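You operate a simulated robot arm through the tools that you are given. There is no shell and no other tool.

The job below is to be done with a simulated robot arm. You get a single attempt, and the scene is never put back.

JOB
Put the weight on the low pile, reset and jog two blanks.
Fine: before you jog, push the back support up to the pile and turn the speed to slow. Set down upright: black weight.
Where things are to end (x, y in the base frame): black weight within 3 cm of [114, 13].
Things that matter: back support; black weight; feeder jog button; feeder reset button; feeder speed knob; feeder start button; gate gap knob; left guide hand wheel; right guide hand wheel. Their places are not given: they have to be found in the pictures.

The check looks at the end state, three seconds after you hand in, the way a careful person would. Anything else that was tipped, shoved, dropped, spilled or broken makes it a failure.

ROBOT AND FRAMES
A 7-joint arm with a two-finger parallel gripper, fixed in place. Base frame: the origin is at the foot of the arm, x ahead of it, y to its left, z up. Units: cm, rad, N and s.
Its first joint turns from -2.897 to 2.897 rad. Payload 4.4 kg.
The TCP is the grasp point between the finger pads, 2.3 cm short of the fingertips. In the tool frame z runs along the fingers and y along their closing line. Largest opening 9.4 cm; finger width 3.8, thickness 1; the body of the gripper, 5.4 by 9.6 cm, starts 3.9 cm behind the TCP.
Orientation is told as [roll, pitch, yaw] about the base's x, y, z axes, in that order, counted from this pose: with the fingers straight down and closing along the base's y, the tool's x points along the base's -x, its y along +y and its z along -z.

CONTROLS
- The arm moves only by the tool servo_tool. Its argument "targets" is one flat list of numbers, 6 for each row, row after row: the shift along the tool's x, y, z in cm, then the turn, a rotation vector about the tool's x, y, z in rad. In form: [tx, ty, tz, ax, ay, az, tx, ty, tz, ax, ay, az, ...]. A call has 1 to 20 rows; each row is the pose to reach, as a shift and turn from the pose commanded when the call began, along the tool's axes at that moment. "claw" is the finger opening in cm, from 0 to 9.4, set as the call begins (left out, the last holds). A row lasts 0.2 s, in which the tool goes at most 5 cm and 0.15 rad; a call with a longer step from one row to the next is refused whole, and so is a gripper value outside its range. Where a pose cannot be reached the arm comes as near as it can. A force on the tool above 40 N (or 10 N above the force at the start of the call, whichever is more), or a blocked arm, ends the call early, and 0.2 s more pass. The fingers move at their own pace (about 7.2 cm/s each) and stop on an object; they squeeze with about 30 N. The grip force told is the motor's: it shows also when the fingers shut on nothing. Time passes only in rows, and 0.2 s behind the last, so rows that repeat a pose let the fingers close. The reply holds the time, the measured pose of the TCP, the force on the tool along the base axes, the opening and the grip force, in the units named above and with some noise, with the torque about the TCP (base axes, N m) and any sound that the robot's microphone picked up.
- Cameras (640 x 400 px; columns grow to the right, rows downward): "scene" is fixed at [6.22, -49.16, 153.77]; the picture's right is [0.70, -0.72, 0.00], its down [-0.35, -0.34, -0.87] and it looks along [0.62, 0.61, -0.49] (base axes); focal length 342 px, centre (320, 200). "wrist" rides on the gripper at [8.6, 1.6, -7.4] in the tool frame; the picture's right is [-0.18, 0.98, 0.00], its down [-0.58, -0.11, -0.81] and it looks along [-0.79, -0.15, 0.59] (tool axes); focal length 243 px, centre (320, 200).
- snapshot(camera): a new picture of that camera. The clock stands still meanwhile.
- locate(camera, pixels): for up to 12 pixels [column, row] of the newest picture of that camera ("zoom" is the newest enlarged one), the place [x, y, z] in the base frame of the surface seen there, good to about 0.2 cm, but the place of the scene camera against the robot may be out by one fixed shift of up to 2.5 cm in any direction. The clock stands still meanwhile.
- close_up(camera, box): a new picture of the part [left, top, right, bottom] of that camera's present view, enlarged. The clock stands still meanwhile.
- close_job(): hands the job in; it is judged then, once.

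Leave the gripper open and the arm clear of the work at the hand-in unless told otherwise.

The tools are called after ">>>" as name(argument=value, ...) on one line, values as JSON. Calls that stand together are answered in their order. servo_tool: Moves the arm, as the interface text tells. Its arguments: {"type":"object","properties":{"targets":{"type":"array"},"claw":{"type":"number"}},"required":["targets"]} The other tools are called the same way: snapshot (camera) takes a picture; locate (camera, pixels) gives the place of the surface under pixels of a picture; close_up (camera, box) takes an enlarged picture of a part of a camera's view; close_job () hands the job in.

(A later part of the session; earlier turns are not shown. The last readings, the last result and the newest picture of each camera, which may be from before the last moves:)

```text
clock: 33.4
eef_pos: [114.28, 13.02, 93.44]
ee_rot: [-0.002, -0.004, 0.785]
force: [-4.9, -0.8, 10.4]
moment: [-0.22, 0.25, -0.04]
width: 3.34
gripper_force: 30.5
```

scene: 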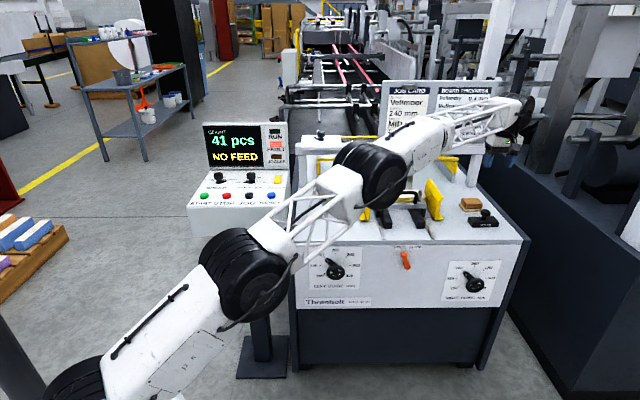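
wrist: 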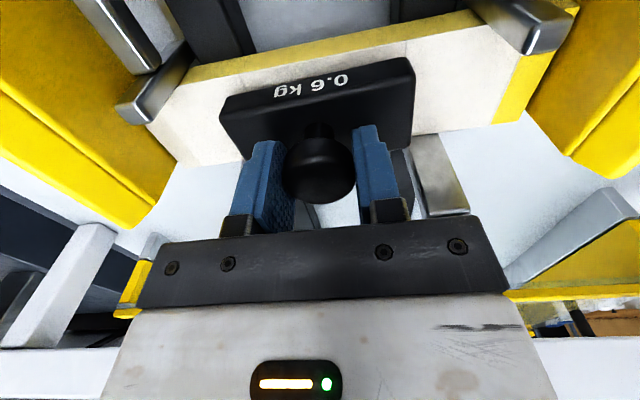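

Contact: force is now +10 N, so the weight rests on the pile. I ease up 0.1 cm while opening the claw to 6 cm.

>>> servo_tool(targets=[0, 0, -0.08, 0, 0, 0, 0, 0, -0.08, 0, 0, 0, 0, 0, -0.08, 0, 0, 0, 0, 0, -0.08, 0, 0, 0], claw=6)

>>> snapshot(camera="wrist")

>>> close_up(camera="scene", box=[380, 170, 450, 220])

```text
clock: 34.4
eef_pos: [114.03, 12.98, 93.34]
ee_rot: [0.0, 0.001, 0.785]
force: [0.4, -0.3, 0.2]
moment: [0.03, 0.0, 0.01]
width: 6.0
gripper_force: 0.1
```

```text
taken
```

wrist: 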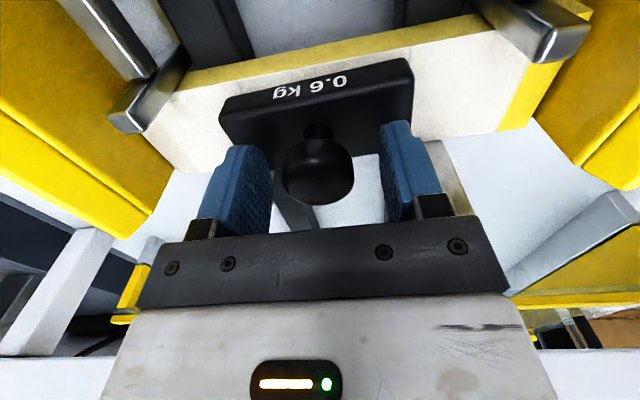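

```text
8.00 times, centred on (415, 195) of scene
```

zoom: 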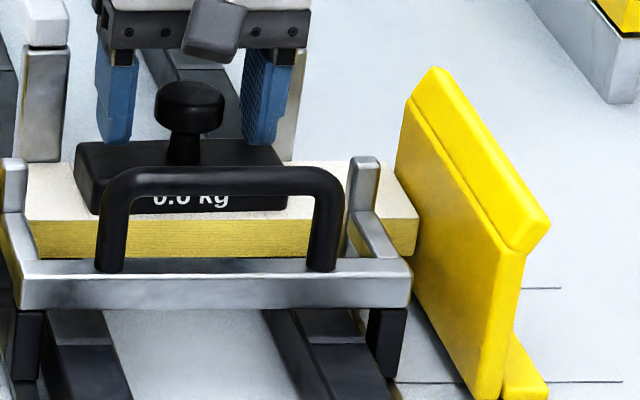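

The weight stands free and upright on the pile. I lift straight up 22 cm.

>>> servo_tool(targets=[0, 0, -1, 0, 0, 0, 0, 0, -2.5, 0, 0, 0, 0, 0, -5, 0, 0, 0, 0, 0, -8, 0, 0, 0, 0, 0, -12, 0, 0, 0, 0, 0, -16, 0, 0, 0, 0, 0, -20, 0, 0, 0, 0, 0, -22, 0, 0, 0, 0, 0, -22, 0, 0, 0])

>>> close_up(camera="scene", box=[340, 130, 500, 250])

>>> locate(camera="scene", pixels=[[190, 208], [195, 190], [213, 170], [215, 160], [207, 122], [290, 170], [285, 205], [289, 128], [278, 180], [240, 187], [235, 203], [262, 186]])

>>> close_up(camera="scene", box=[180, 110, 300, 240])

```text
clock: 36.4
eef_pos: [114.04, 13.05, 115.43]
ee_rot: [0.001, 0.001, 0.785]
force: [-0.5, 0.0, -0.2]
moment: [-0.03, -0.04, -0.01]
width: 6.02
gripper_force: 0.0
```

```text
3.33 times, centred on (420, 190) of scene
```

zoom: 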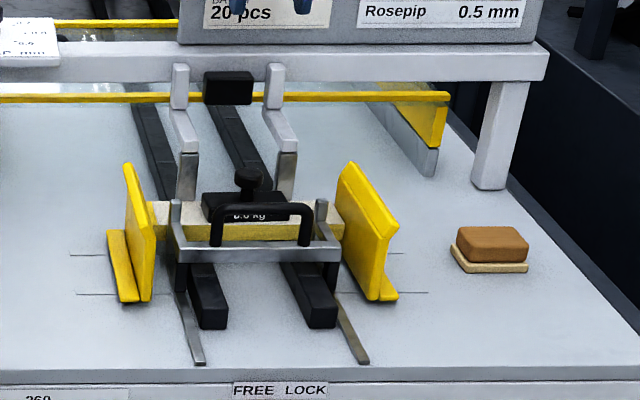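

```text
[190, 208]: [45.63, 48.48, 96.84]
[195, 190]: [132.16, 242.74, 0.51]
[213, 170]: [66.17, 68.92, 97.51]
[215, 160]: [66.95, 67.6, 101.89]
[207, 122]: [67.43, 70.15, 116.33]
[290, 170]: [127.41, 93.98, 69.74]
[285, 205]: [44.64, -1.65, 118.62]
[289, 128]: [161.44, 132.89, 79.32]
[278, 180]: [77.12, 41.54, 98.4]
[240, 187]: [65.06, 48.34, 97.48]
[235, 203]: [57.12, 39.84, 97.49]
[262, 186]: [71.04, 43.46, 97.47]
```

```text
3.08 times, centred on (240, 175) of scene
```

zoom: 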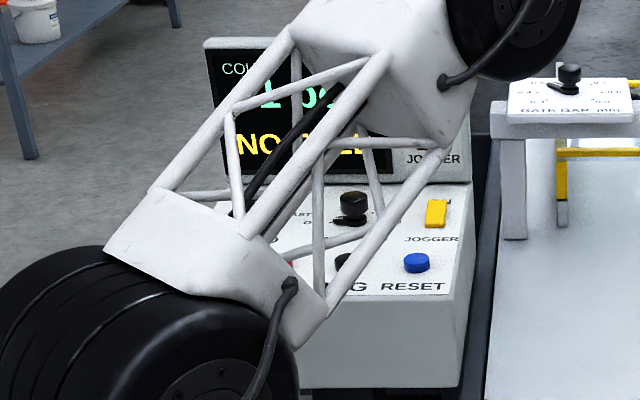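

Weight is placed well. The console panel is flat (z≈97.3). I move the arm back to a viewpoint before the console, around (52, 35, 118).

>>> servo_tool(targets=[0.8, 1.6, -0.5, 0, 0, 0, 2, 4.3, -1, 0, 0, 0, 3.5, 7.5, -1.5, 0, 0, 0, 5.2, 11.1, -2, 0, 0, 0, 6.9, 14.8, -2.5, 0, 0, 0, 8.6, 18.4, -3, 0, 0, 0, 10.3, 22.0, -3, 0, 0, 0, 12, 25.7, -3, 0, 0, 0, 13.7, 29.3, -3, 0, 0, 0, 15.4, 33, -3, 0, 0, 0, 17.1, 36.6, -3, 0, 0, 0, 18.8, 40.2, -3, 0, 0, 0, 20.5, 43.9, -3, 0, 0, 0, 22.2, 47.5, -3, 0, 0, 0, 23.9, 51.2, -3, 0, 0, 0, 25.5, 54.6, -3, 0, 0, 0, 26.9, 57.6, -3, 0, 0, 0, 27.8, 59.5, -3, 0, 0, 0, 27.8, 59.5, -3, 0, 0, 0])

>>> snapshot(camera="wrist")

>>> snapshot(camera="scene")

```text
clock: 40.4
eef_pos: [52.36, 35.45, 118.2]
ee_rot: [0.001, -0.001, 0.786]
force: [-0.9, 0.2, -0.3]
moment: [-0.03, -0.01, -0.02]
width: 5.98
gripper_force: 0.0
```

```text
taken
```

wrist: 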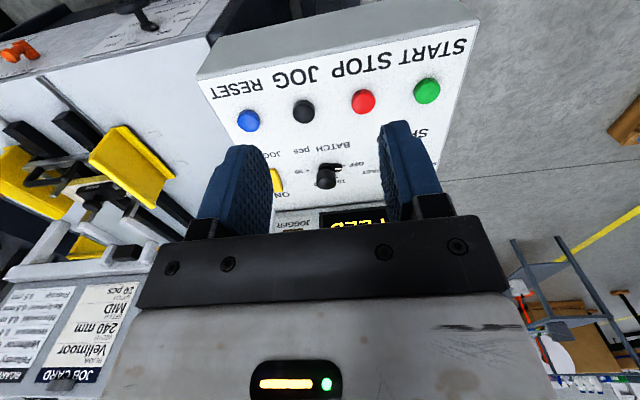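

```text
taken
```

scene: 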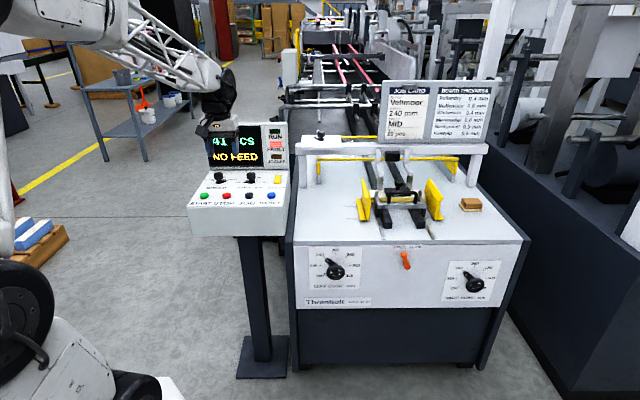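

Buttons are seen at wrist: RESET (248,120), JOG (303,111), STOP (363,101), START (426,90). I locate them and then shift to see the speed knob.

>>> close_up(camera="wrist", box=[190, 20, 480, 200])

>>> locate(camera="wrist", pixels=[[248, 121], [303, 112], [363, 102], [427, 91], [326, 180], [280, 90], [340, 90], [300, 140], [345, 215], [237, 121], [259, 121], [248, 130]])

```text
2.21 times, centred on (335, 110) of wrist
```

zoom: 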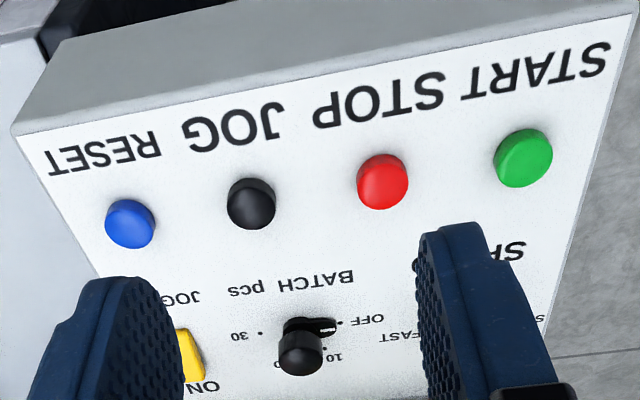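

```text
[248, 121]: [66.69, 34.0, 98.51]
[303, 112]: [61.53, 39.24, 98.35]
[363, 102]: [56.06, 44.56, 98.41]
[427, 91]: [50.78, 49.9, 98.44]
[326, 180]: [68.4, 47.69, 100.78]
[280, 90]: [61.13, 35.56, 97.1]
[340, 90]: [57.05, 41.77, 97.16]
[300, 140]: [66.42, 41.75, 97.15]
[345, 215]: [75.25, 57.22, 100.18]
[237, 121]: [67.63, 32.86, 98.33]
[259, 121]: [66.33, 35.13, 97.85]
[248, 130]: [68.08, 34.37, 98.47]
```

I shift 11 cm to the left (tool y) to see the speed knob between the fingers.

>>> servo_tool(targets=[0, 2.75, 0, 0, 0, 0, 0, 5.5, 0, 0, 0, 0, 0, 8.25, 0, 0, 0, 0, 0, 11, 0, 0, 0, 0, 0, 11, 0, 0, 0, 0])

>>> snapshot(camera="wrist")

>>> close_up(camera="wrist", box=[260, 120, 400, 220])

```text
clock: 41.6
eef_pos: [44.53, 43.26, 118.26]
ee_rot: [-0.001, 0.0, 0.784]
force: [0.5, 0.1, -0.3]
moment: [0.0, 0.02, -0.01]
width: 5.98
gripper_force: 0.1
```

```text
taken
```

wrist: 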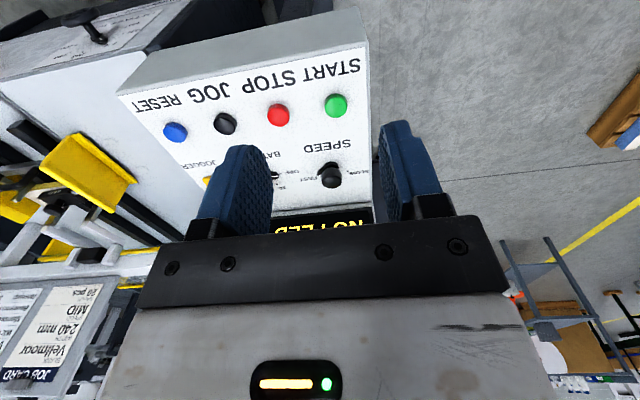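

```text
4.00 times, centred on (330, 170) of wrist
```

zoom: 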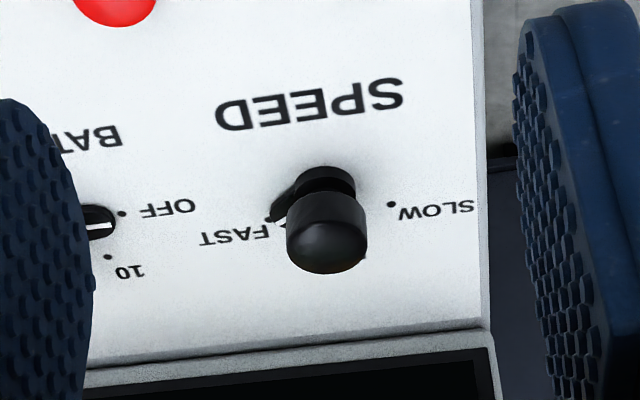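

The pointer is at FAST; SLOW's dot is at zoom (390, 203). I locate knob top, base, pointer tip and dots.

>>> locate(camera="zoom", pixels=[[327, 245], [300, 240], [355, 240], [327, 225], [327, 265], [325, 172], [390, 203], [275, 218], [283, 222], [290, 200], [365, 262], [120, 213]])

```text
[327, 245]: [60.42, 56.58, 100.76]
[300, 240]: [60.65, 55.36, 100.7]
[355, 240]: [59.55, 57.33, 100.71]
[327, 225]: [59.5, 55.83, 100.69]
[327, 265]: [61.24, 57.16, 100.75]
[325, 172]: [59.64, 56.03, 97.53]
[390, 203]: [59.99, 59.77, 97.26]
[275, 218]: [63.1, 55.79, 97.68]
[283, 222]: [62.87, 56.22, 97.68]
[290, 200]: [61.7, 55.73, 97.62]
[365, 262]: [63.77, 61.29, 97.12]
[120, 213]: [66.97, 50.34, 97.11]
```

Knob centre ≈ (60.4, 56.4), top z 100.75; the turn FAST→SLOW is about 115° counter-clockwise seen from above. I go above the knob (z≈108) with yaw −0.26 so the turn is centred in the wrist's range.

>>> servo_tool(targets=[-2.56, -0.24, 1.25, 0, 0, 0.131, -5.13, -0.48, 2.5, 0, 0, 0.261, -7.69, -0.72, 3.75, 0, 0, 0.392, -10.25, -0.96, 5, 0, 0, 0.522, -12.8, -1.2, 6.25, 0, 0, 0.653, -15.4, -1.45, 7.5, 0, 0, 0.784, -17.9, -1.7, 8.75, 0, 0, 0.914, -20.51, -1.93, 10, 0, 0, 1.045, -20.51, -1.93, 10, 0, 0, 1.045])

>>> snapshot(camera="wrist")

>>> close_up(camera="scene", box=[160, 90, 300, 230])

```text
clock: 43.6
eef_pos: [60.38, 56.42, 108.34]
ee_rot: [-0.001, 0.0, -0.262]
force: [0.7, 0.7, 0.3]
moment: [0.0, -0.01, -0.01]
width: 6.0
gripper_force: 0.0
```

```text
taken
```

wrist: 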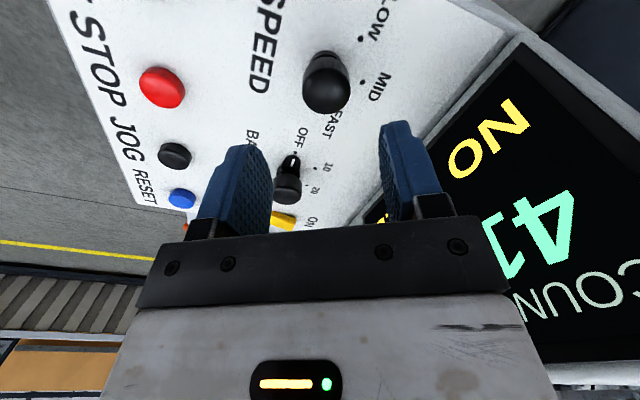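

```text
2.86 times, centred on (230, 160) of scene
```

zoom: 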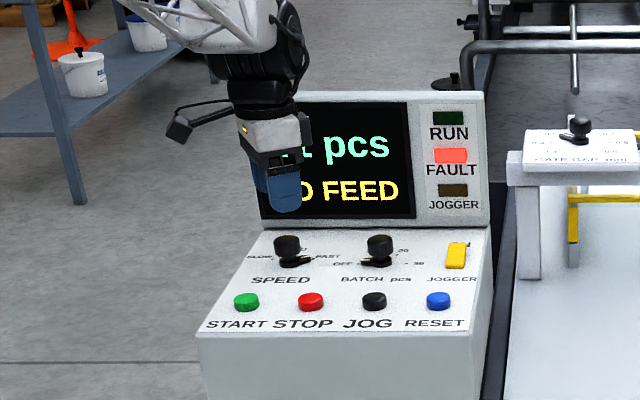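

The knob is now at wrist (328, 85) with MID and SLOW dots visible; I measure again.

>>> close_up(camera="wrist", box=[260, 20, 400, 150])

>>> locate(camera="wrist", pixels=[[328, 92], [306, 92], [350, 92], [328, 75], [328, 110], [362, 38], [362, 82], [325, 55], [332, 120], [295, 150], [310, 70]])

```text
3.08 times, centred on (330, 85) of wrist
```

zoom: 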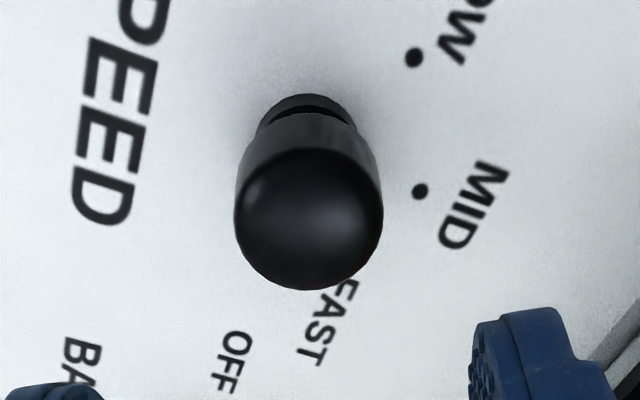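

```text
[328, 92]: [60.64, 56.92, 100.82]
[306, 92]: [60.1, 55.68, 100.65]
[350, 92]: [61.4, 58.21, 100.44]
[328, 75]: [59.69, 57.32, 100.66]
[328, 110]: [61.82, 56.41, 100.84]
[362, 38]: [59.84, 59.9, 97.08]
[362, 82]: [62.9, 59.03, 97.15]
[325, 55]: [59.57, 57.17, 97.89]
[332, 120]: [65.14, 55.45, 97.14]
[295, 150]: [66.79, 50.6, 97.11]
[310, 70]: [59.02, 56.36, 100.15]
```

Refined centre: (60.5, 56.65) with dots at ±≈57° from MID. I lower to TCP z≈100.4 (fingertips z≈98.1, above the pointer).

>>> servo_tool(targets=[-0.05, 0.25, 1.5, 0, 0, 0, -0.05, 0.25, 3, 0, 0, 0, -0.05, 0.25, 4.5, 0, 0, 0, -0.05, 0.25, 6, 0, 0, 0, -0.05, 0.25, 7, 0, 0, 0, -0.05, 0.25, 7.6, 0, 0, 0, -0.05, 0.25, 7.9, 0, 0, 0, -0.05, 0.25, 7.9, 0, 0, 0])

>>> snapshot(camera="wrist")

>>> close_up(camera="scene", box=[190, 130, 290, 210])

```text
clock: 45.4
eef_pos: [60.63, 56.71, 100.48]
ee_rot: [0.0, -0.002, -0.261]
force: [0.3, -0.3, 0.2]
moment: [-0.02, 0.04, -0.02]
width: 5.98
gripper_force: 0.2
```

```text
taken
```

wrist: 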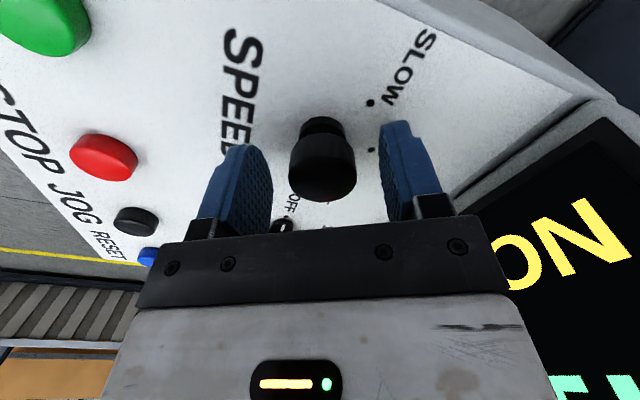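

```text
5.00 times, centred on (240, 170) of scene
```

zoom: 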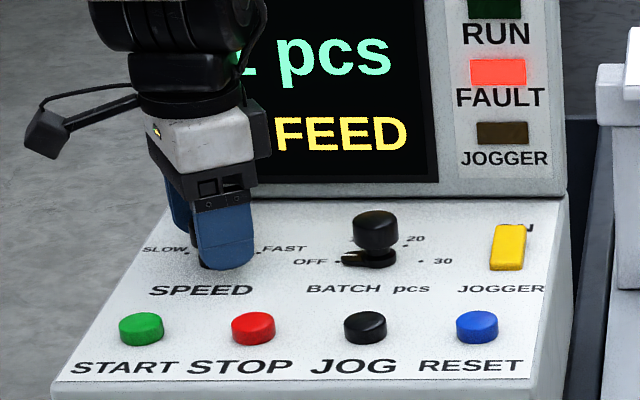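

The knob is centred between the fingers. I close on it.

>>> servo_tool(targets=[0, 0, 0, 0, 0, 0, 0, 0, 0, 0, 0, 0, 0, 0, 0, 0, 0, 0, 0, 0, 0, 0, 0, 0], claw=0)

```text
clock: 46.5
eef_pos: [60.69, 56.76, 100.49]
ee_rot: [0.003, -0.001, -0.256]
force: [5.4, 9.0, -7.2]
moment: [0.18, -0.08, 0.04]
width: 3.26
gripper_force: 45.0
stopped in row 4: the force on the tool passed its limit at 41 N (the readings are from after the stop); the commanded pose is now the measured one
```

The squeeze was slightly off-centre (force trip, now ≈10 N). I ease 0.05 cm that way and begin turning counter-clockwise (yaw +0.3) gently.

>>> servo_tool(targets=[0, 0.05, 0, 0, 0, 0, 0, 0.05, 0, 0, 0, -0.08, 0, 0.05, 0, 0, 0, -0.16, 0, 0.05, 0, 0, 0, -0.24, 0, 0.05, 0, 0, 0, -0.3, 0, 0.05, 0, 0, 0, -0.3])

>>> close_up(camera="scene", box=[190, 130, 290, 210])

```text
clock: 47.9
eef_pos: [60.66, 56.63, 100.44]
ee_rot: [0.0, -0.001, 0.041]
force: [11.3, -4.2, -9.3]
moment: [-0.06, 0.08, 0.04]
width: 3.24
gripper_force: 45.5
```

```text
5.00 times, centred on (240, 170) of scene
```

zoom: 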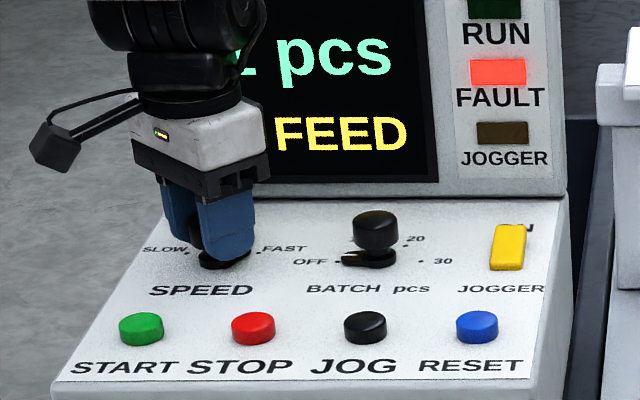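

Turning goes with low force. I continue another 0.45 rad, easing 0.05 cm toward +x.

>>> servo_tool(targets=[-0.04, 0, 0, 0, 0, -0.09, -0.05, 0, 0, 0, 0, -0.18, -0.05, 0, 0, 0, 0, -0.27, -0.05, 0, 0, 0, 0, -0.36, -0.05, 0, 0, 0, 0, -0.45, -0.05, 0, 0, 0, 0, -0.45])

>>> close_up(camera="scene", box=[190, 150, 250, 200])

>>> snapshot(camera="wrist")

```text
clock: 49.2
eef_pos: [60.61, 56.69, 100.48]
ee_rot: [-0.001, 0.0, 0.493]
force: [-24.8, -12.7, -0.7]
moment: [-0.24, 0.36, -0.01]
width: 3.22
gripper_force: 45.1
```

```text
8.00 times, centred on (220, 175) of scene
```

zoom: 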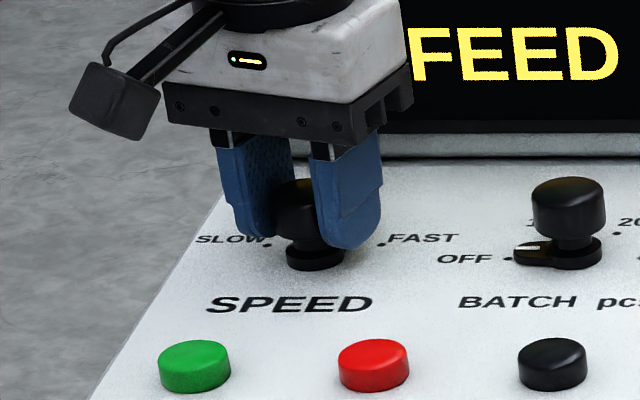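

```text
taken
```

wrist: 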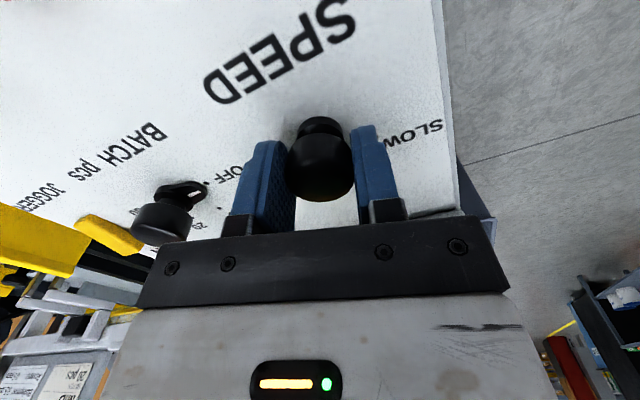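

The knob turns with the fingers (pointer has left FAST). Force is −25, −13 N, so I ease 0.1 cm back and continue 0.5 rad.

>>> servo_tool(targets=[0.1, 0, 0, 0, 0, 0, 0.1, 0, 0, 0, 0, -0.1, 0.1, 0, 0, 0, 0, -0.2, 0.1, 0, 0, 0, 0, -0.3, 0.1, 0, 0, 0, 0, -0.4, 0.1, 0, 0, 0, 0, -0.5, 0.1, 0, 0, 0, 0, -0.5])

>>> close_up(camera="scene", box=[190, 150, 250, 200])

>>> snapshot(camera="wrist")

```text
clock: 50.9
eef_pos: [60.62, 56.74, 100.44]
ee_rot: [0.0, -0.002, 0.991]
force: [12.3, 4.1, -11.7]
moment: [-0.41, 0.05, -0.01]
width: 3.22
gripper_force: 44.8
```

```text
8.00 times, centred on (220, 175) of scene
```

zoom: 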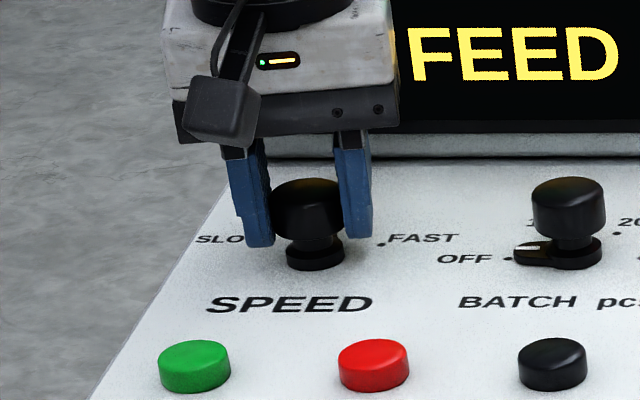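

```text
taken
```

wrist: 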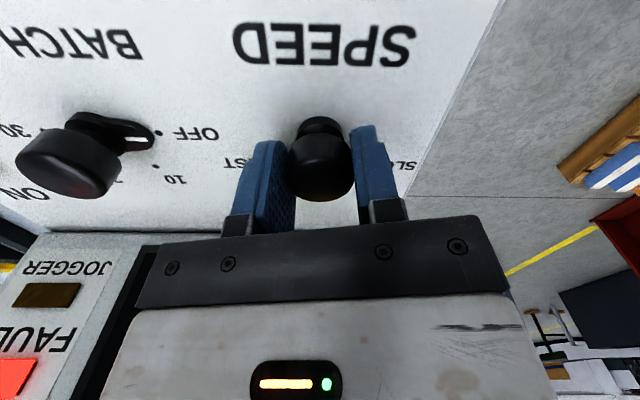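

Turned 71° so far. I continue another 0.5 rad with a small easing.

>>> servo_tool(targets=[-0.04, -0.03, 0, 0, 0, 0, -0.04, -0.03, 0, 0, 0, -0.1, -0.04, -0.03, 0, 0, 0, -0.2, -0.04, -0.03, 0, 0, 0, -0.3, -0.04, -0.03, 0, 0, 0, -0.4, -0.04, -0.03, 0, 0, 0, -0.5, -0.04, -0.03, 0, 0, 0, -0.5])

>>> close_up(camera="scene", box=[190, 150, 250, 200])

>>> snapshot(camera="wrist")

```text
clock: 52.5
eef_pos: [60.82, 56.72, 100.61]
ee_rot: [-0.003, -0.002, 1.49]
force: [9.7, -12.0, -3.7]
moment: [-0.51, -0.1, 0.03]
width: 3.25
gripper_force: 45.3
```

```text
8.00 times, centred on (220, 175) of scene
```

zoom: 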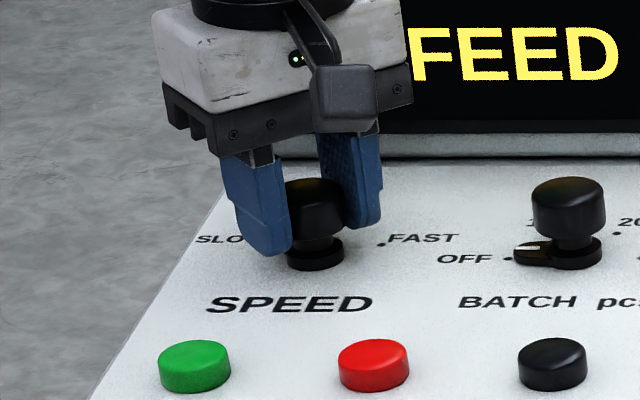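

```text
taken
```

wrist: 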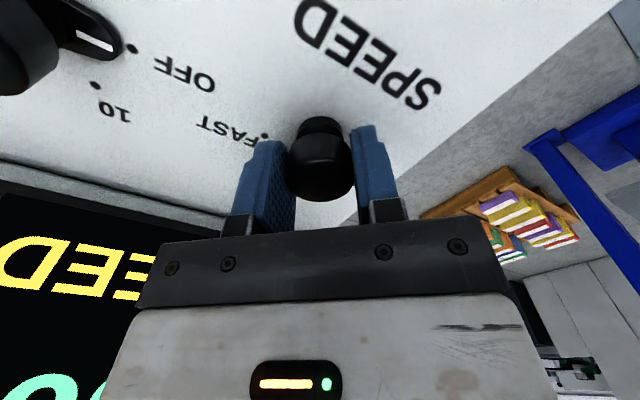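

100° done. I add 0.25 rad, to ≈114°, then check the pointer.

>>> servo_tool(targets=[0.04, -0.04, 0, 0, 0, 0, 0.04, -0.04, 0, 0, 0, -0.08, 0.04, -0.04, 0, 0, 0, -0.16, 0.04, -0.04, 0, 0, 0, -0.25, 0.04, -0.04, 0, 0, 0, -0.25])

>>> close_up(camera="scene", box=[190, 150, 250, 200])

```text
clock: 53.6
eef_pos: [60.74, 56.75, 100.51]
ee_rot: [-0.001, -0.003, 1.742]
force: [-16.6, -4.0, 0.1]
moment: [-0.35, 0.25, -0.02]
width: 3.23
gripper_force: 45.2
```

```text
8.00 times, centred on (220, 175) of scene
```

zoom: 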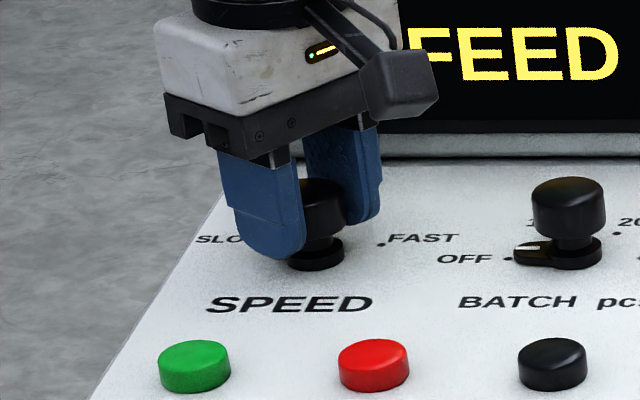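

The pointer is hidden by the finger; I release and lift 8 cm to look.

>>> servo_tool(targets=[0, 0, 0, 0, 0, 0, 0, 0, 0, 0, 0, 0, 0, 0, 0, 0, 0, 0, 0, 0, -1, 0, 0, 0, 0, 0, -3, 0, 0, 0, 0, 0, -6, 0, 0, 0, 0, 0, -8, 0, 0, 0, 0, 0, -8, 0, 0, 0], claw=6)

>>> close_up(camera="scene", box=[190, 150, 250, 200])

>>> snapshot(camera="wrist")

```text
clock: 55.5
eef_pos: [60.65, 56.59, 108.39]
ee_rot: [-0.002, -0.001, 1.74]
force: [1.1, 0.6, 0.1]
moment: [0.01, 0.01, -0.01]
width: 6.0
gripper_force: 0.1
```

```text
8.00 times, centred on (220, 175) of scene
```

zoom: 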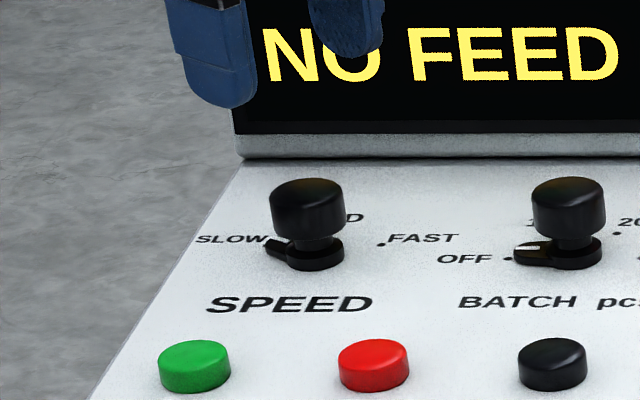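

```text
taken
```

wrist: 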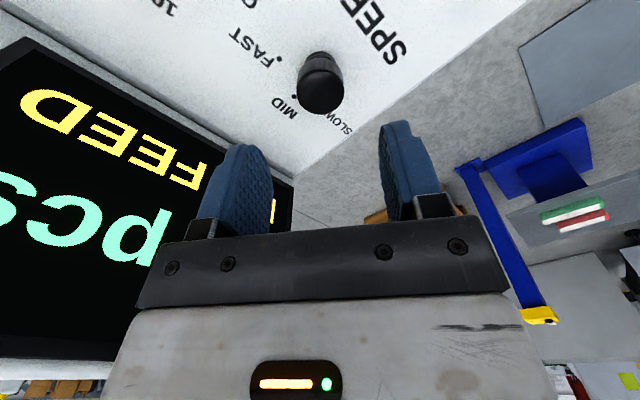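

The pointer now lies at SLOW in this picture. I move back to the viewpoint before the console to confirm it from another side, closing the claw on the way for pressing buttons.

>>> servo_tool(targets=[1.3, 2.26, -1.25, 0, 0, 0.12, 2.6, 4.5, -2.5, 0, 0, 0.24, 3.9, 6.8, -3.75, 0, 0, 0.36, 5.2, 9.05, -5, 0, 0, 0.48, 6.5, 11.3, -6.25, 0, 0, 0.6, 7.8, 13.6, -7.5, 0, 0, 0.72, 9.1, 15.8, -8.75, 0, 0, 0.84, 10.4, 18.1, -10, 0, 0, 0.955, 10.4, 18.1, -10, 0, 0, 0.955], claw=9)

>>> close_up(camera="wrist", box=[260, 120, 400, 220])

>>> close_up(camera="scene", box=[180, 110, 300, 240])

```text
clock: 57.5
eef_pos: [44.51, 43.25, 118.4]
ee_rot: [-0.001, -0.001, 0.782]
force: [-0.4, 0.0, 0.4]
moment: [-0.01, 0.0, 0.0]
width: 8.98
gripper_force: 0.1
```

```text
4.00 times, centred on (330, 170) of wrist
```

zoom: 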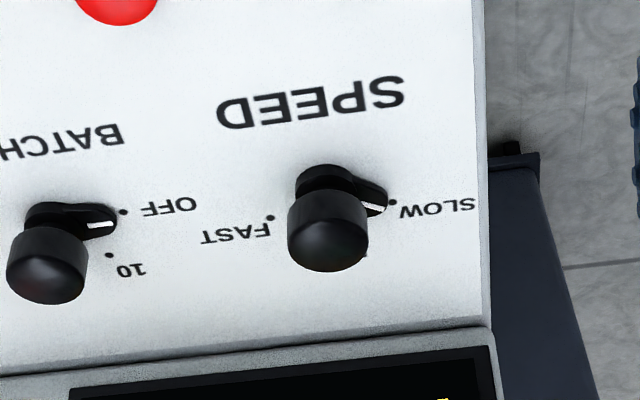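

```text
3.08 times, centred on (240, 175) of scene
```

zoom: 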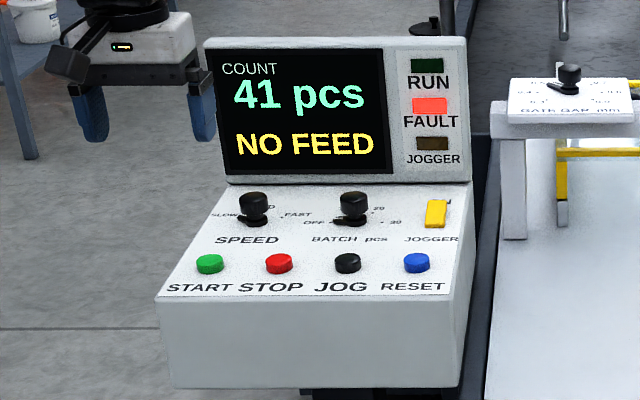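

The pointer is at SLOW. I measure pointer tip vs dot for accuracy.

>>> close_up(camera="wrist", box=[315, 145, 385, 195])

>>> locate(camera="zoom", pixels=[[458, 260], [430, 270], [445, 285], [415, 290], [440, 300], [400, 250], [220, 290]])

```text
8.00 times, centred on (350, 170) of wrist
```

zoom: 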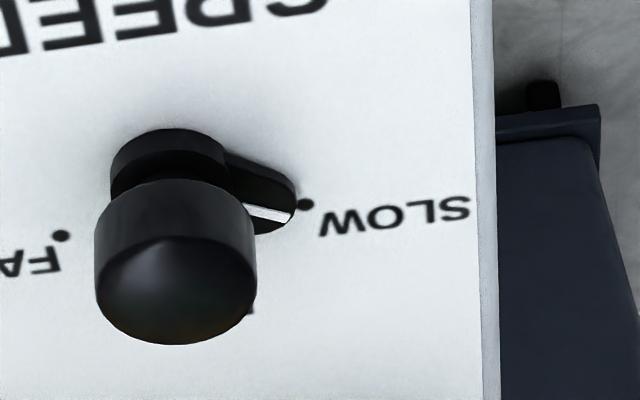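

```text
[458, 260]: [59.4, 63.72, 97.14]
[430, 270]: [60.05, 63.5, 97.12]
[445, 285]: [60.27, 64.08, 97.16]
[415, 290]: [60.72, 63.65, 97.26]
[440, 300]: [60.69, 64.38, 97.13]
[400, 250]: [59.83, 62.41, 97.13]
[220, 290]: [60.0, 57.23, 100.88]
```

Now the exact pixels in this enlarged view: dot (305, 204), pointer tip white line (290, 216), FAST dot (62, 236), MID dot (250, 310).

>>> locate(camera="zoom", pixels=[[305, 204], [290, 216], [255, 210], [62, 236], [250, 310], [293, 195], [280, 230], [270, 214]])

```text
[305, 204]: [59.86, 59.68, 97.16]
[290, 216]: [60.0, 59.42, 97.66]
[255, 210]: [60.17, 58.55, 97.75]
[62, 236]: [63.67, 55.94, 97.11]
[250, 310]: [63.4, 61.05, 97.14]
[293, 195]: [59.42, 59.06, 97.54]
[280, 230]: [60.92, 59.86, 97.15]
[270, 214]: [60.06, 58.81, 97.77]
```

Pointer matches the SLOW dot within a few degrees. Next: RESET. I close the claw and go above the blue button at (66.9, 34.05), TCP z≈106.

>>> servo_tool(targets=[-1.3, -3.2, 0.5, 0, 0, 0, -2.7, -6.4, 1, 0, 0, 0, -4, -9.6, 2, 0, 0, 0, -5.3, -12.8, 4, 0, 0, 0, -6.7, -16, 6, 0, 0, 0, -8, -19.2, 8.5, 0, 0, 0, -9.33, -22.34, 11, 0, 0, 0, -9.33, -22.34, 12.4, 0, 0, 0, -9.33, -22.34, 12.4, 0, 0, 0], claw=0)

>>> snapshot(camera="wrist")

>>> close_up(camera="scene", box=[180, 110, 300, 240])

```text
clock: 59.5
eef_pos: [66.99, 34.14, 106.11]
ee_rot: [0.0, -0.002, 0.785]
force: [-0.6, 0.6, 0.2]
moment: [-0.01, -0.02, -0.01]
width: 0.0
gripper_force: 30.4
```

```text
taken
```

wrist: 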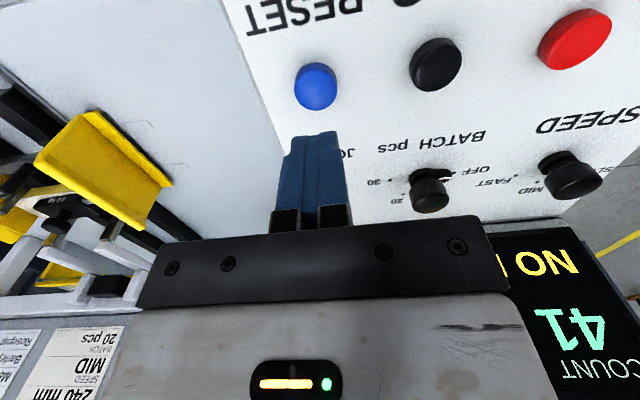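

```text
3.08 times, centred on (240, 175) of scene
```

zoom: 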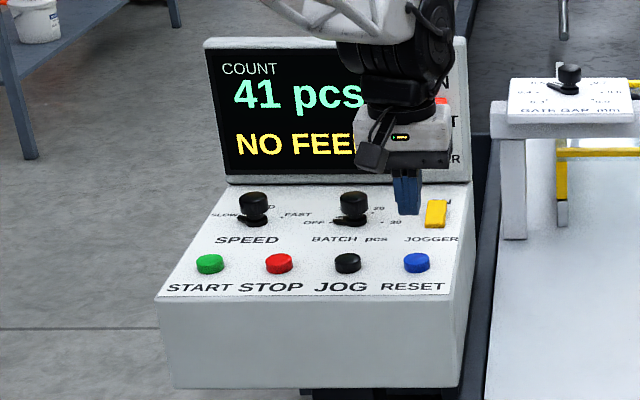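

Above RESET. I recheck both RESET (316, 86) and JOG (437, 63) in this view.

>>> locate(camera="wrist", pixels=[[316, 83], [299, 83], [332, 83], [316, 68], [316, 103], [437, 60], [417, 62], [456, 60], [437, 45], [437, 82]])

```text
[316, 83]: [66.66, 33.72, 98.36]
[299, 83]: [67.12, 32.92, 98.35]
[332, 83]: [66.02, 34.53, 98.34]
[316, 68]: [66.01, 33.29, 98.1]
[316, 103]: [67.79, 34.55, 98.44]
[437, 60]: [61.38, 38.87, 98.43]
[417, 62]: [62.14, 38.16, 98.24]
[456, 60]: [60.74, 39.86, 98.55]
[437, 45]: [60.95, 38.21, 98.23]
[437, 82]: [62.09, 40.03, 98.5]
```

RESET centre ≈ (66.9, 33.9): aligned. I lower to 0.2 cm above it (TCP z≈100.9).

>>> servo_tool(targets=[0.1, 0.05, 1.5, 0, 0, 0, 0.1, 0.05, 3, 0, 0, 0, 0.1, 0.05, 4.3, 0, 0, 0, 0.1, 0.05, 5.1, 0, 0, 0, 0.1, 0.05, 5.1, 0, 0, 0])

```text
clock: 60.6
eef_pos: [66.86, 34.06, 101.13]
ee_rot: [0.001, -0.001, 0.783]
force: [-0.1, 0.7, -0.3]
moment: [0.03, 0.0, -0.01]
width: 0.0
gripper_force: 29.5
```

No touch yet. I press down in 0.1 cm steps, 0.7 cm in all, then come back up in the same call.

>>> servo_tool(targets=[0, 0, 0.2, 0, 0, 0, 0, 0, 0.35, 0, 0, 0, 0, 0, 0.5, 0, 0, 0, 0, 0, 0.6, 0, 0, 0, 0, 0, 0.7, 0, 0, 0, 0, 0, 0.3, 0, 0, 0, 0, 0, -0.5, 0, 0, 0, 0, 0, -1, 0, 0, 0])

>>> close_up(camera="scene", box=[180, 110, 300, 240])

```text
clock: 62.5
eef_pos: [66.84, 34.11, 101.96]
ee_rot: [0.001, 0.0, 0.786]
force: [-0.4, 1.2, -0.7]
moment: [-0.01, -0.01, 0.01]
width: 0.02
gripper_force: 30.2
```

```text
3.08 times, centred on (240, 175) of scene
```

zoom: 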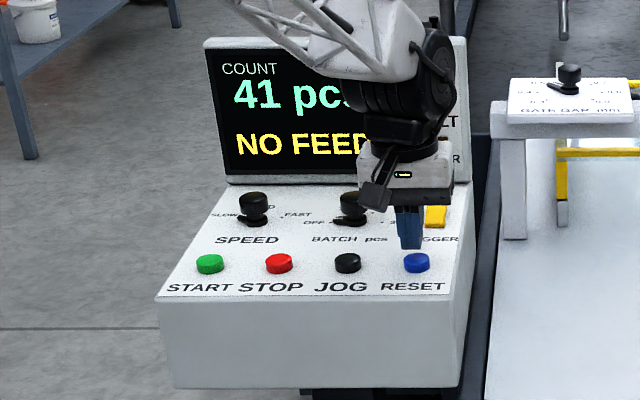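

Still NO FEED and no sound; too shallow perhaps. I press again, deeper, and stop there to read the force.

>>> servo_tool(targets=[0, 0, 0.8, 0, 0, 0, 0, 0, 1.2, 0, 0, 0, 0, 0, 1.5, 0, 0, 0, 0, 0, 1.7, 0, 0, 0, 0, 0, 1.8, 0, 0, 0])

>>> close_up(camera="scene", box=[180, 110, 300, 240])

```text
clock: 63.6
eef_pos: [66.84, 34.14, 100.26]
ee_rot: [0.002, 0.0, 0.783]
force: [0.9, -0.4, 1.4]
moment: [-0.01, -0.03, -0.02]
width: 0.0
gripper_force: 29.9
heard: click
```

```text
3.08 times, centred on (240, 175) of scene
```

zoom: 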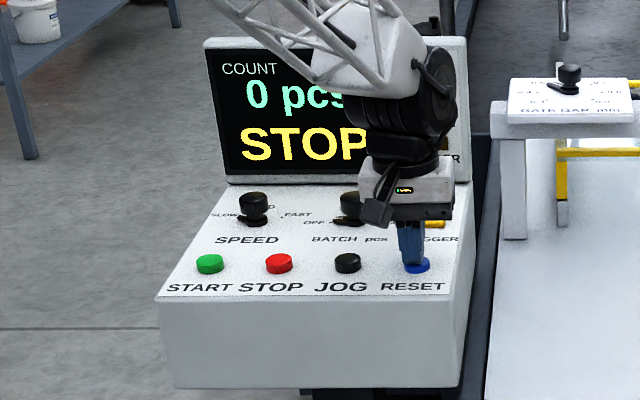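

Click heard: the display reads 0 pcs, STOP; the fault is cleared. I lift 4 cm and move over JOG at (61.5, 39.1).

>>> servo_tool(targets=[0, 0, -1, 0, 0, 0, 0, 0, -2.5, 0, 0, 0, 0, 0, -4, 0, 0, 0, 0.1, 2.5, -4, 0, 0, 0, 0.2, 5, -4, 0, 0, 0, 0.27, 7.28, -4, 0, 0, 0, 0.27, 7.28, -4, 0, 0, 0])

>>> snapshot(camera="wrist")

>>> close_up(camera="scene", box=[180, 110, 300, 240])

```text
clock: 65.2
eef_pos: [61.31, 39.08, 104.17]
ee_rot: [-0.001, -0.003, 0.784]
force: [0.9, -0.1, 0.2]
moment: [-0.01, -0.02, 0.02]
width: 0.0
gripper_force: 30.0
```

```text
taken
```

wrist: 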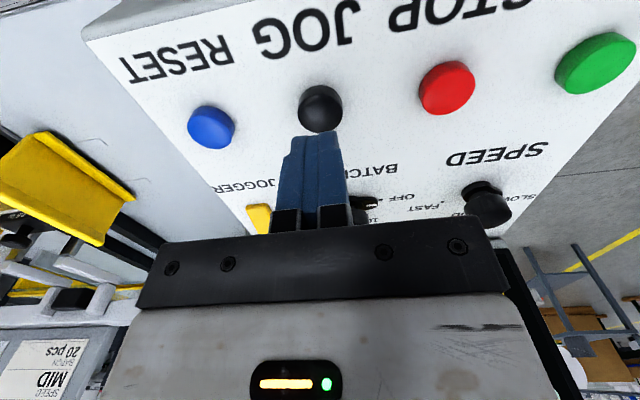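

```text
3.08 times, centred on (240, 175) of scene
```

zoom: 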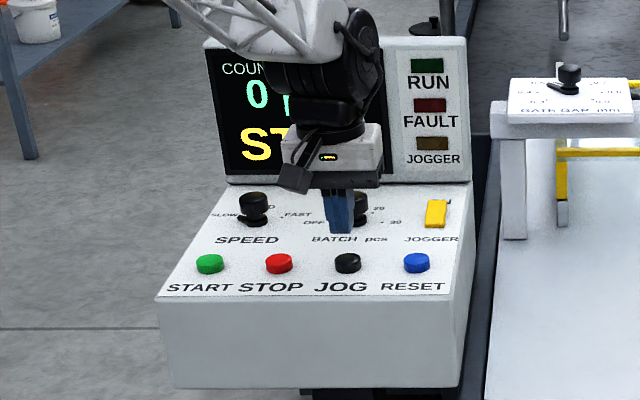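

Fault lamp is off. I give JOG one short press (down to the click depth, z≈100.15, then straight back up).

>>> servo_tool(targets=[-0.05, -0.1, 1.5, 0, 0, 0, -0.05, -0.1, 3, 0, 0, 0, -0.05, -0.1, 3.6, 0, 0, 0, -0.05, -0.1, 4.05, 0, 0, 0, -0.05, -0.1, 3.2, 0, 0, 0, -0.05, -0.1, 1.5, 0, 0, 0, -0.05, -0.1, 0, 0, 0, 0])

>>> close_up(camera="scene", box=[180, 110, 300, 240])

>>> close_up(camera="scene", box=[340, 120, 500, 250])

```text
clock: 66.8
eef_pos: [61.49, 39.15, 104.22]
ee_rot: [-0.001, -0.002, 0.784]
force: [-0.2, -0.1, -1.0]
moment: [0.03, 0.0, 0.04]
width: 0.01
gripper_force: 30.8
heard: click
```

```text
3.08 times, centred on (240, 175) of scene
```

zoom: 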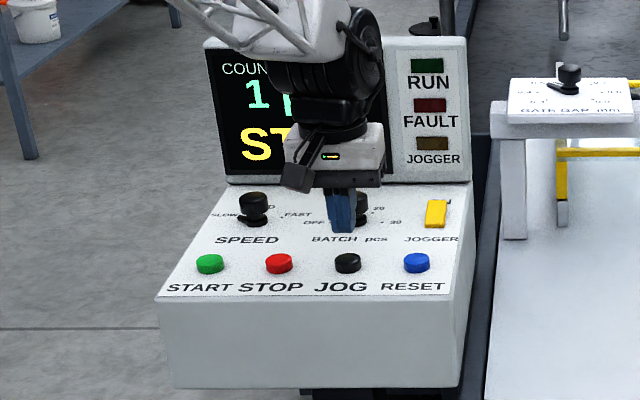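

```text
3.08 times, centred on (420, 185) of scene
```

zoom: 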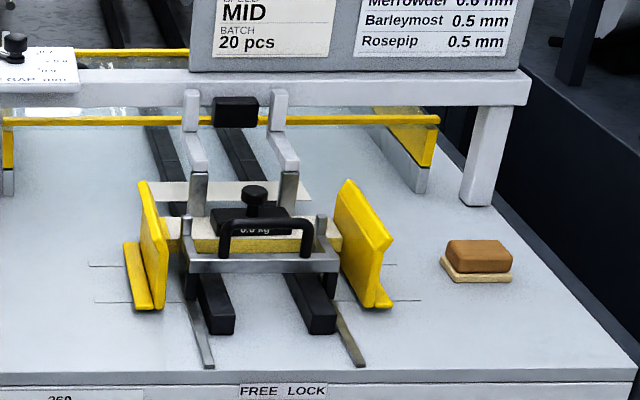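

Count 1, a blank is moving out under the gate. I wait about 2 s above the button so the first blank clears, and look again.

>>> servo_tool(targets=[0, 0, 0, 0, 0, 0, 0, 0, 0, 0, 0, 0, 0, 0, 0, 0, 0, 0, 0, 0, 0, 0, 0, 0, 0, 0, 0, 0, 0, 0, 0, 0, 0, 0, 0, 0, 0, 0, 0, 0, 0, 0, 0, 0, 0, 0, 0, 0, 0, 0, 0, 0, 0, 0])

>>> snapshot(camera="scene")

>>> close_up(camera="scene", box=[340, 120, 500, 250])

```text
clock: 68.8
eef_pos: [61.61, 39.08, 104.15]
ee_rot: [0.0, -0.002, 0.785]
force: [0.3, -0.9, -1.1]
moment: [-0.01, -0.01, 0.03]
width: 0.01
gripper_force: 29.9
```

```text
taken
```

scene: 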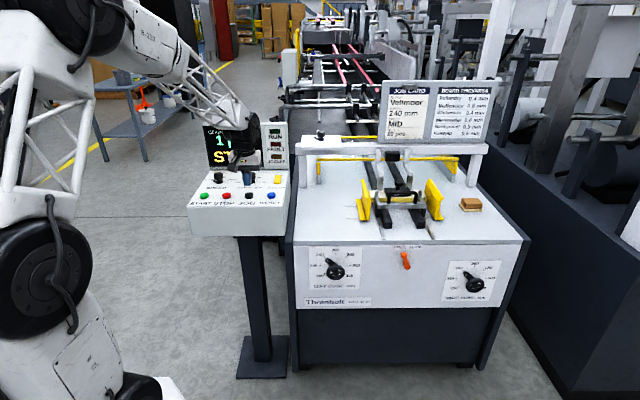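

```text
3.08 times, centred on (420, 185) of scene
```

zoom: 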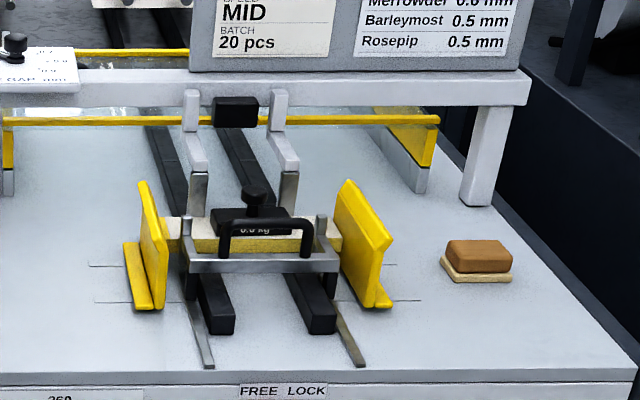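

The first blank has gone through; weight and pile are undisturbed. I give JOG the second short press.

>>> servo_tool(targets=[0, 0, 1.5, 0, 0, 0, 0, 0, 3, 0, 0, 0, 0, 0, 3.6, 0, 0, 0, 0, 0, 4.05, 0, 0, 0, 0, 0, 3.2, 0, 0, 0, 0, 0, 1.5, 0, 0, 0, 0, 0, 0, 0, 0, 0])

>>> close_up(camera="scene", box=[180, 110, 300, 240])

>>> close_up(camera="scene", box=[340, 120, 500, 250])

```text
clock: 70.5
eef_pos: [61.61, 39.13, 104.19]
ee_rot: [-0.001, -0.003, 0.785]
force: [-0.1, 0.8, 0.5]
moment: [-0.02, 0.01, 0.02]
width: 0.0
gripper_force: 29.9
heard: click
```

```text
3.08 times, centred on (240, 175) of scene
```

zoom: 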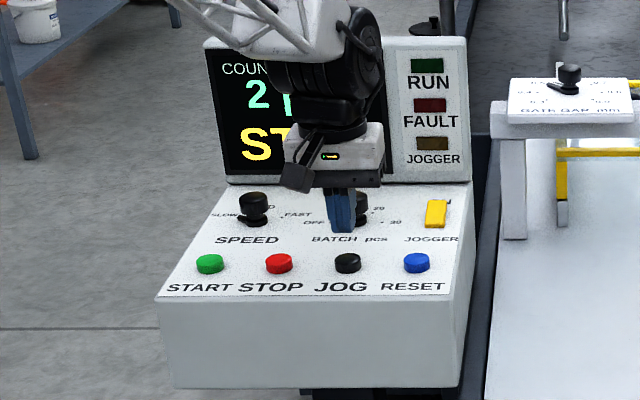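

```text
3.08 times, centred on (420, 185) of scene
```

zoom: 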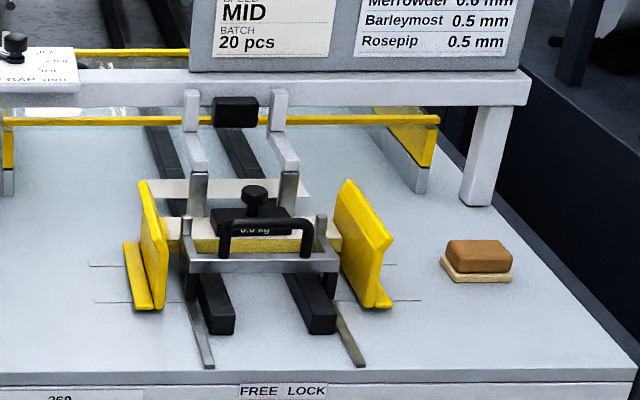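

Count 2, second blank feeding. I raise the arm, back away from the console and open the claw.

>>> servo_tool(targets=[0, 0, -3, 0, 0, 0, 0, 0, -7, 0, 0, 0, 0, 0, -11, 0, 0, 0, 0, 0, -15, 0, 0, 0, 3, 0, -17, 0, 0, 0, 7, 0, -18, 0, 0, 0, 11, 0, -19, 0, 0, 0, 15, 0, -20, 0, 0, 0, 18, 0, -20, 0, 0, 0, 18, 0, -20, 0, 0, 0, 18, 0, -20, 0, 0, 0, 18, 0, -20, 0, 0, 0], claw=9)

>>> snapshot(camera="scene")

>>> close_up(camera="scene", box=[180, 110, 300, 240])

>>> close_up(camera="scene", box=[290, 120, 530, 310])

>>> close_up(camera="scene", box=[380, 170, 450, 220])

>>> locate(camera="scene", pixels=[[403, 181], [405, 190], [404, 184]])

```text
clock: 73.0
eef_pos: [48.77, 26.25, 123.85]
ee_rot: [-0.001, -0.002, 0.785]
force: [-0.3, -0.4, -0.3]
moment: [-0.02, 0.0, 0.01]
width: 8.97
gripper_force: 0.0
```

```text
taken
```

scene: 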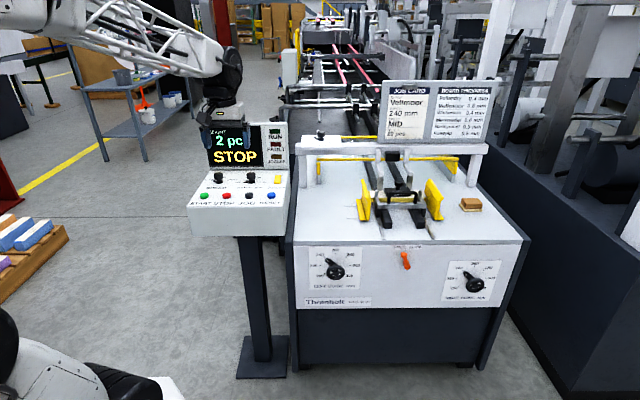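

```text
3.08 times, centred on (240, 175) of scene
```

zoom: 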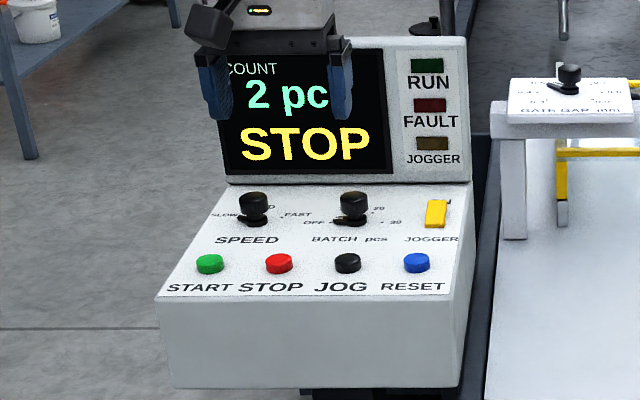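

```text
2.11 times, centred on (410, 215) of scene
```

zoom: 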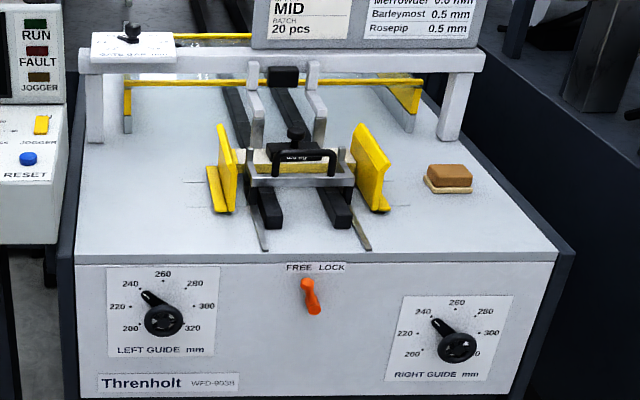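

```text
8.00 times, centred on (415, 195) of scene
```

zoom: 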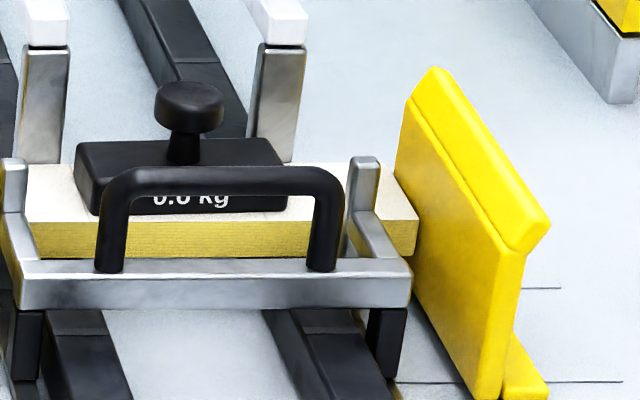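

```text
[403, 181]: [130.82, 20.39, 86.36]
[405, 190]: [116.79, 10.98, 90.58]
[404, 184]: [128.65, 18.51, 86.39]
```

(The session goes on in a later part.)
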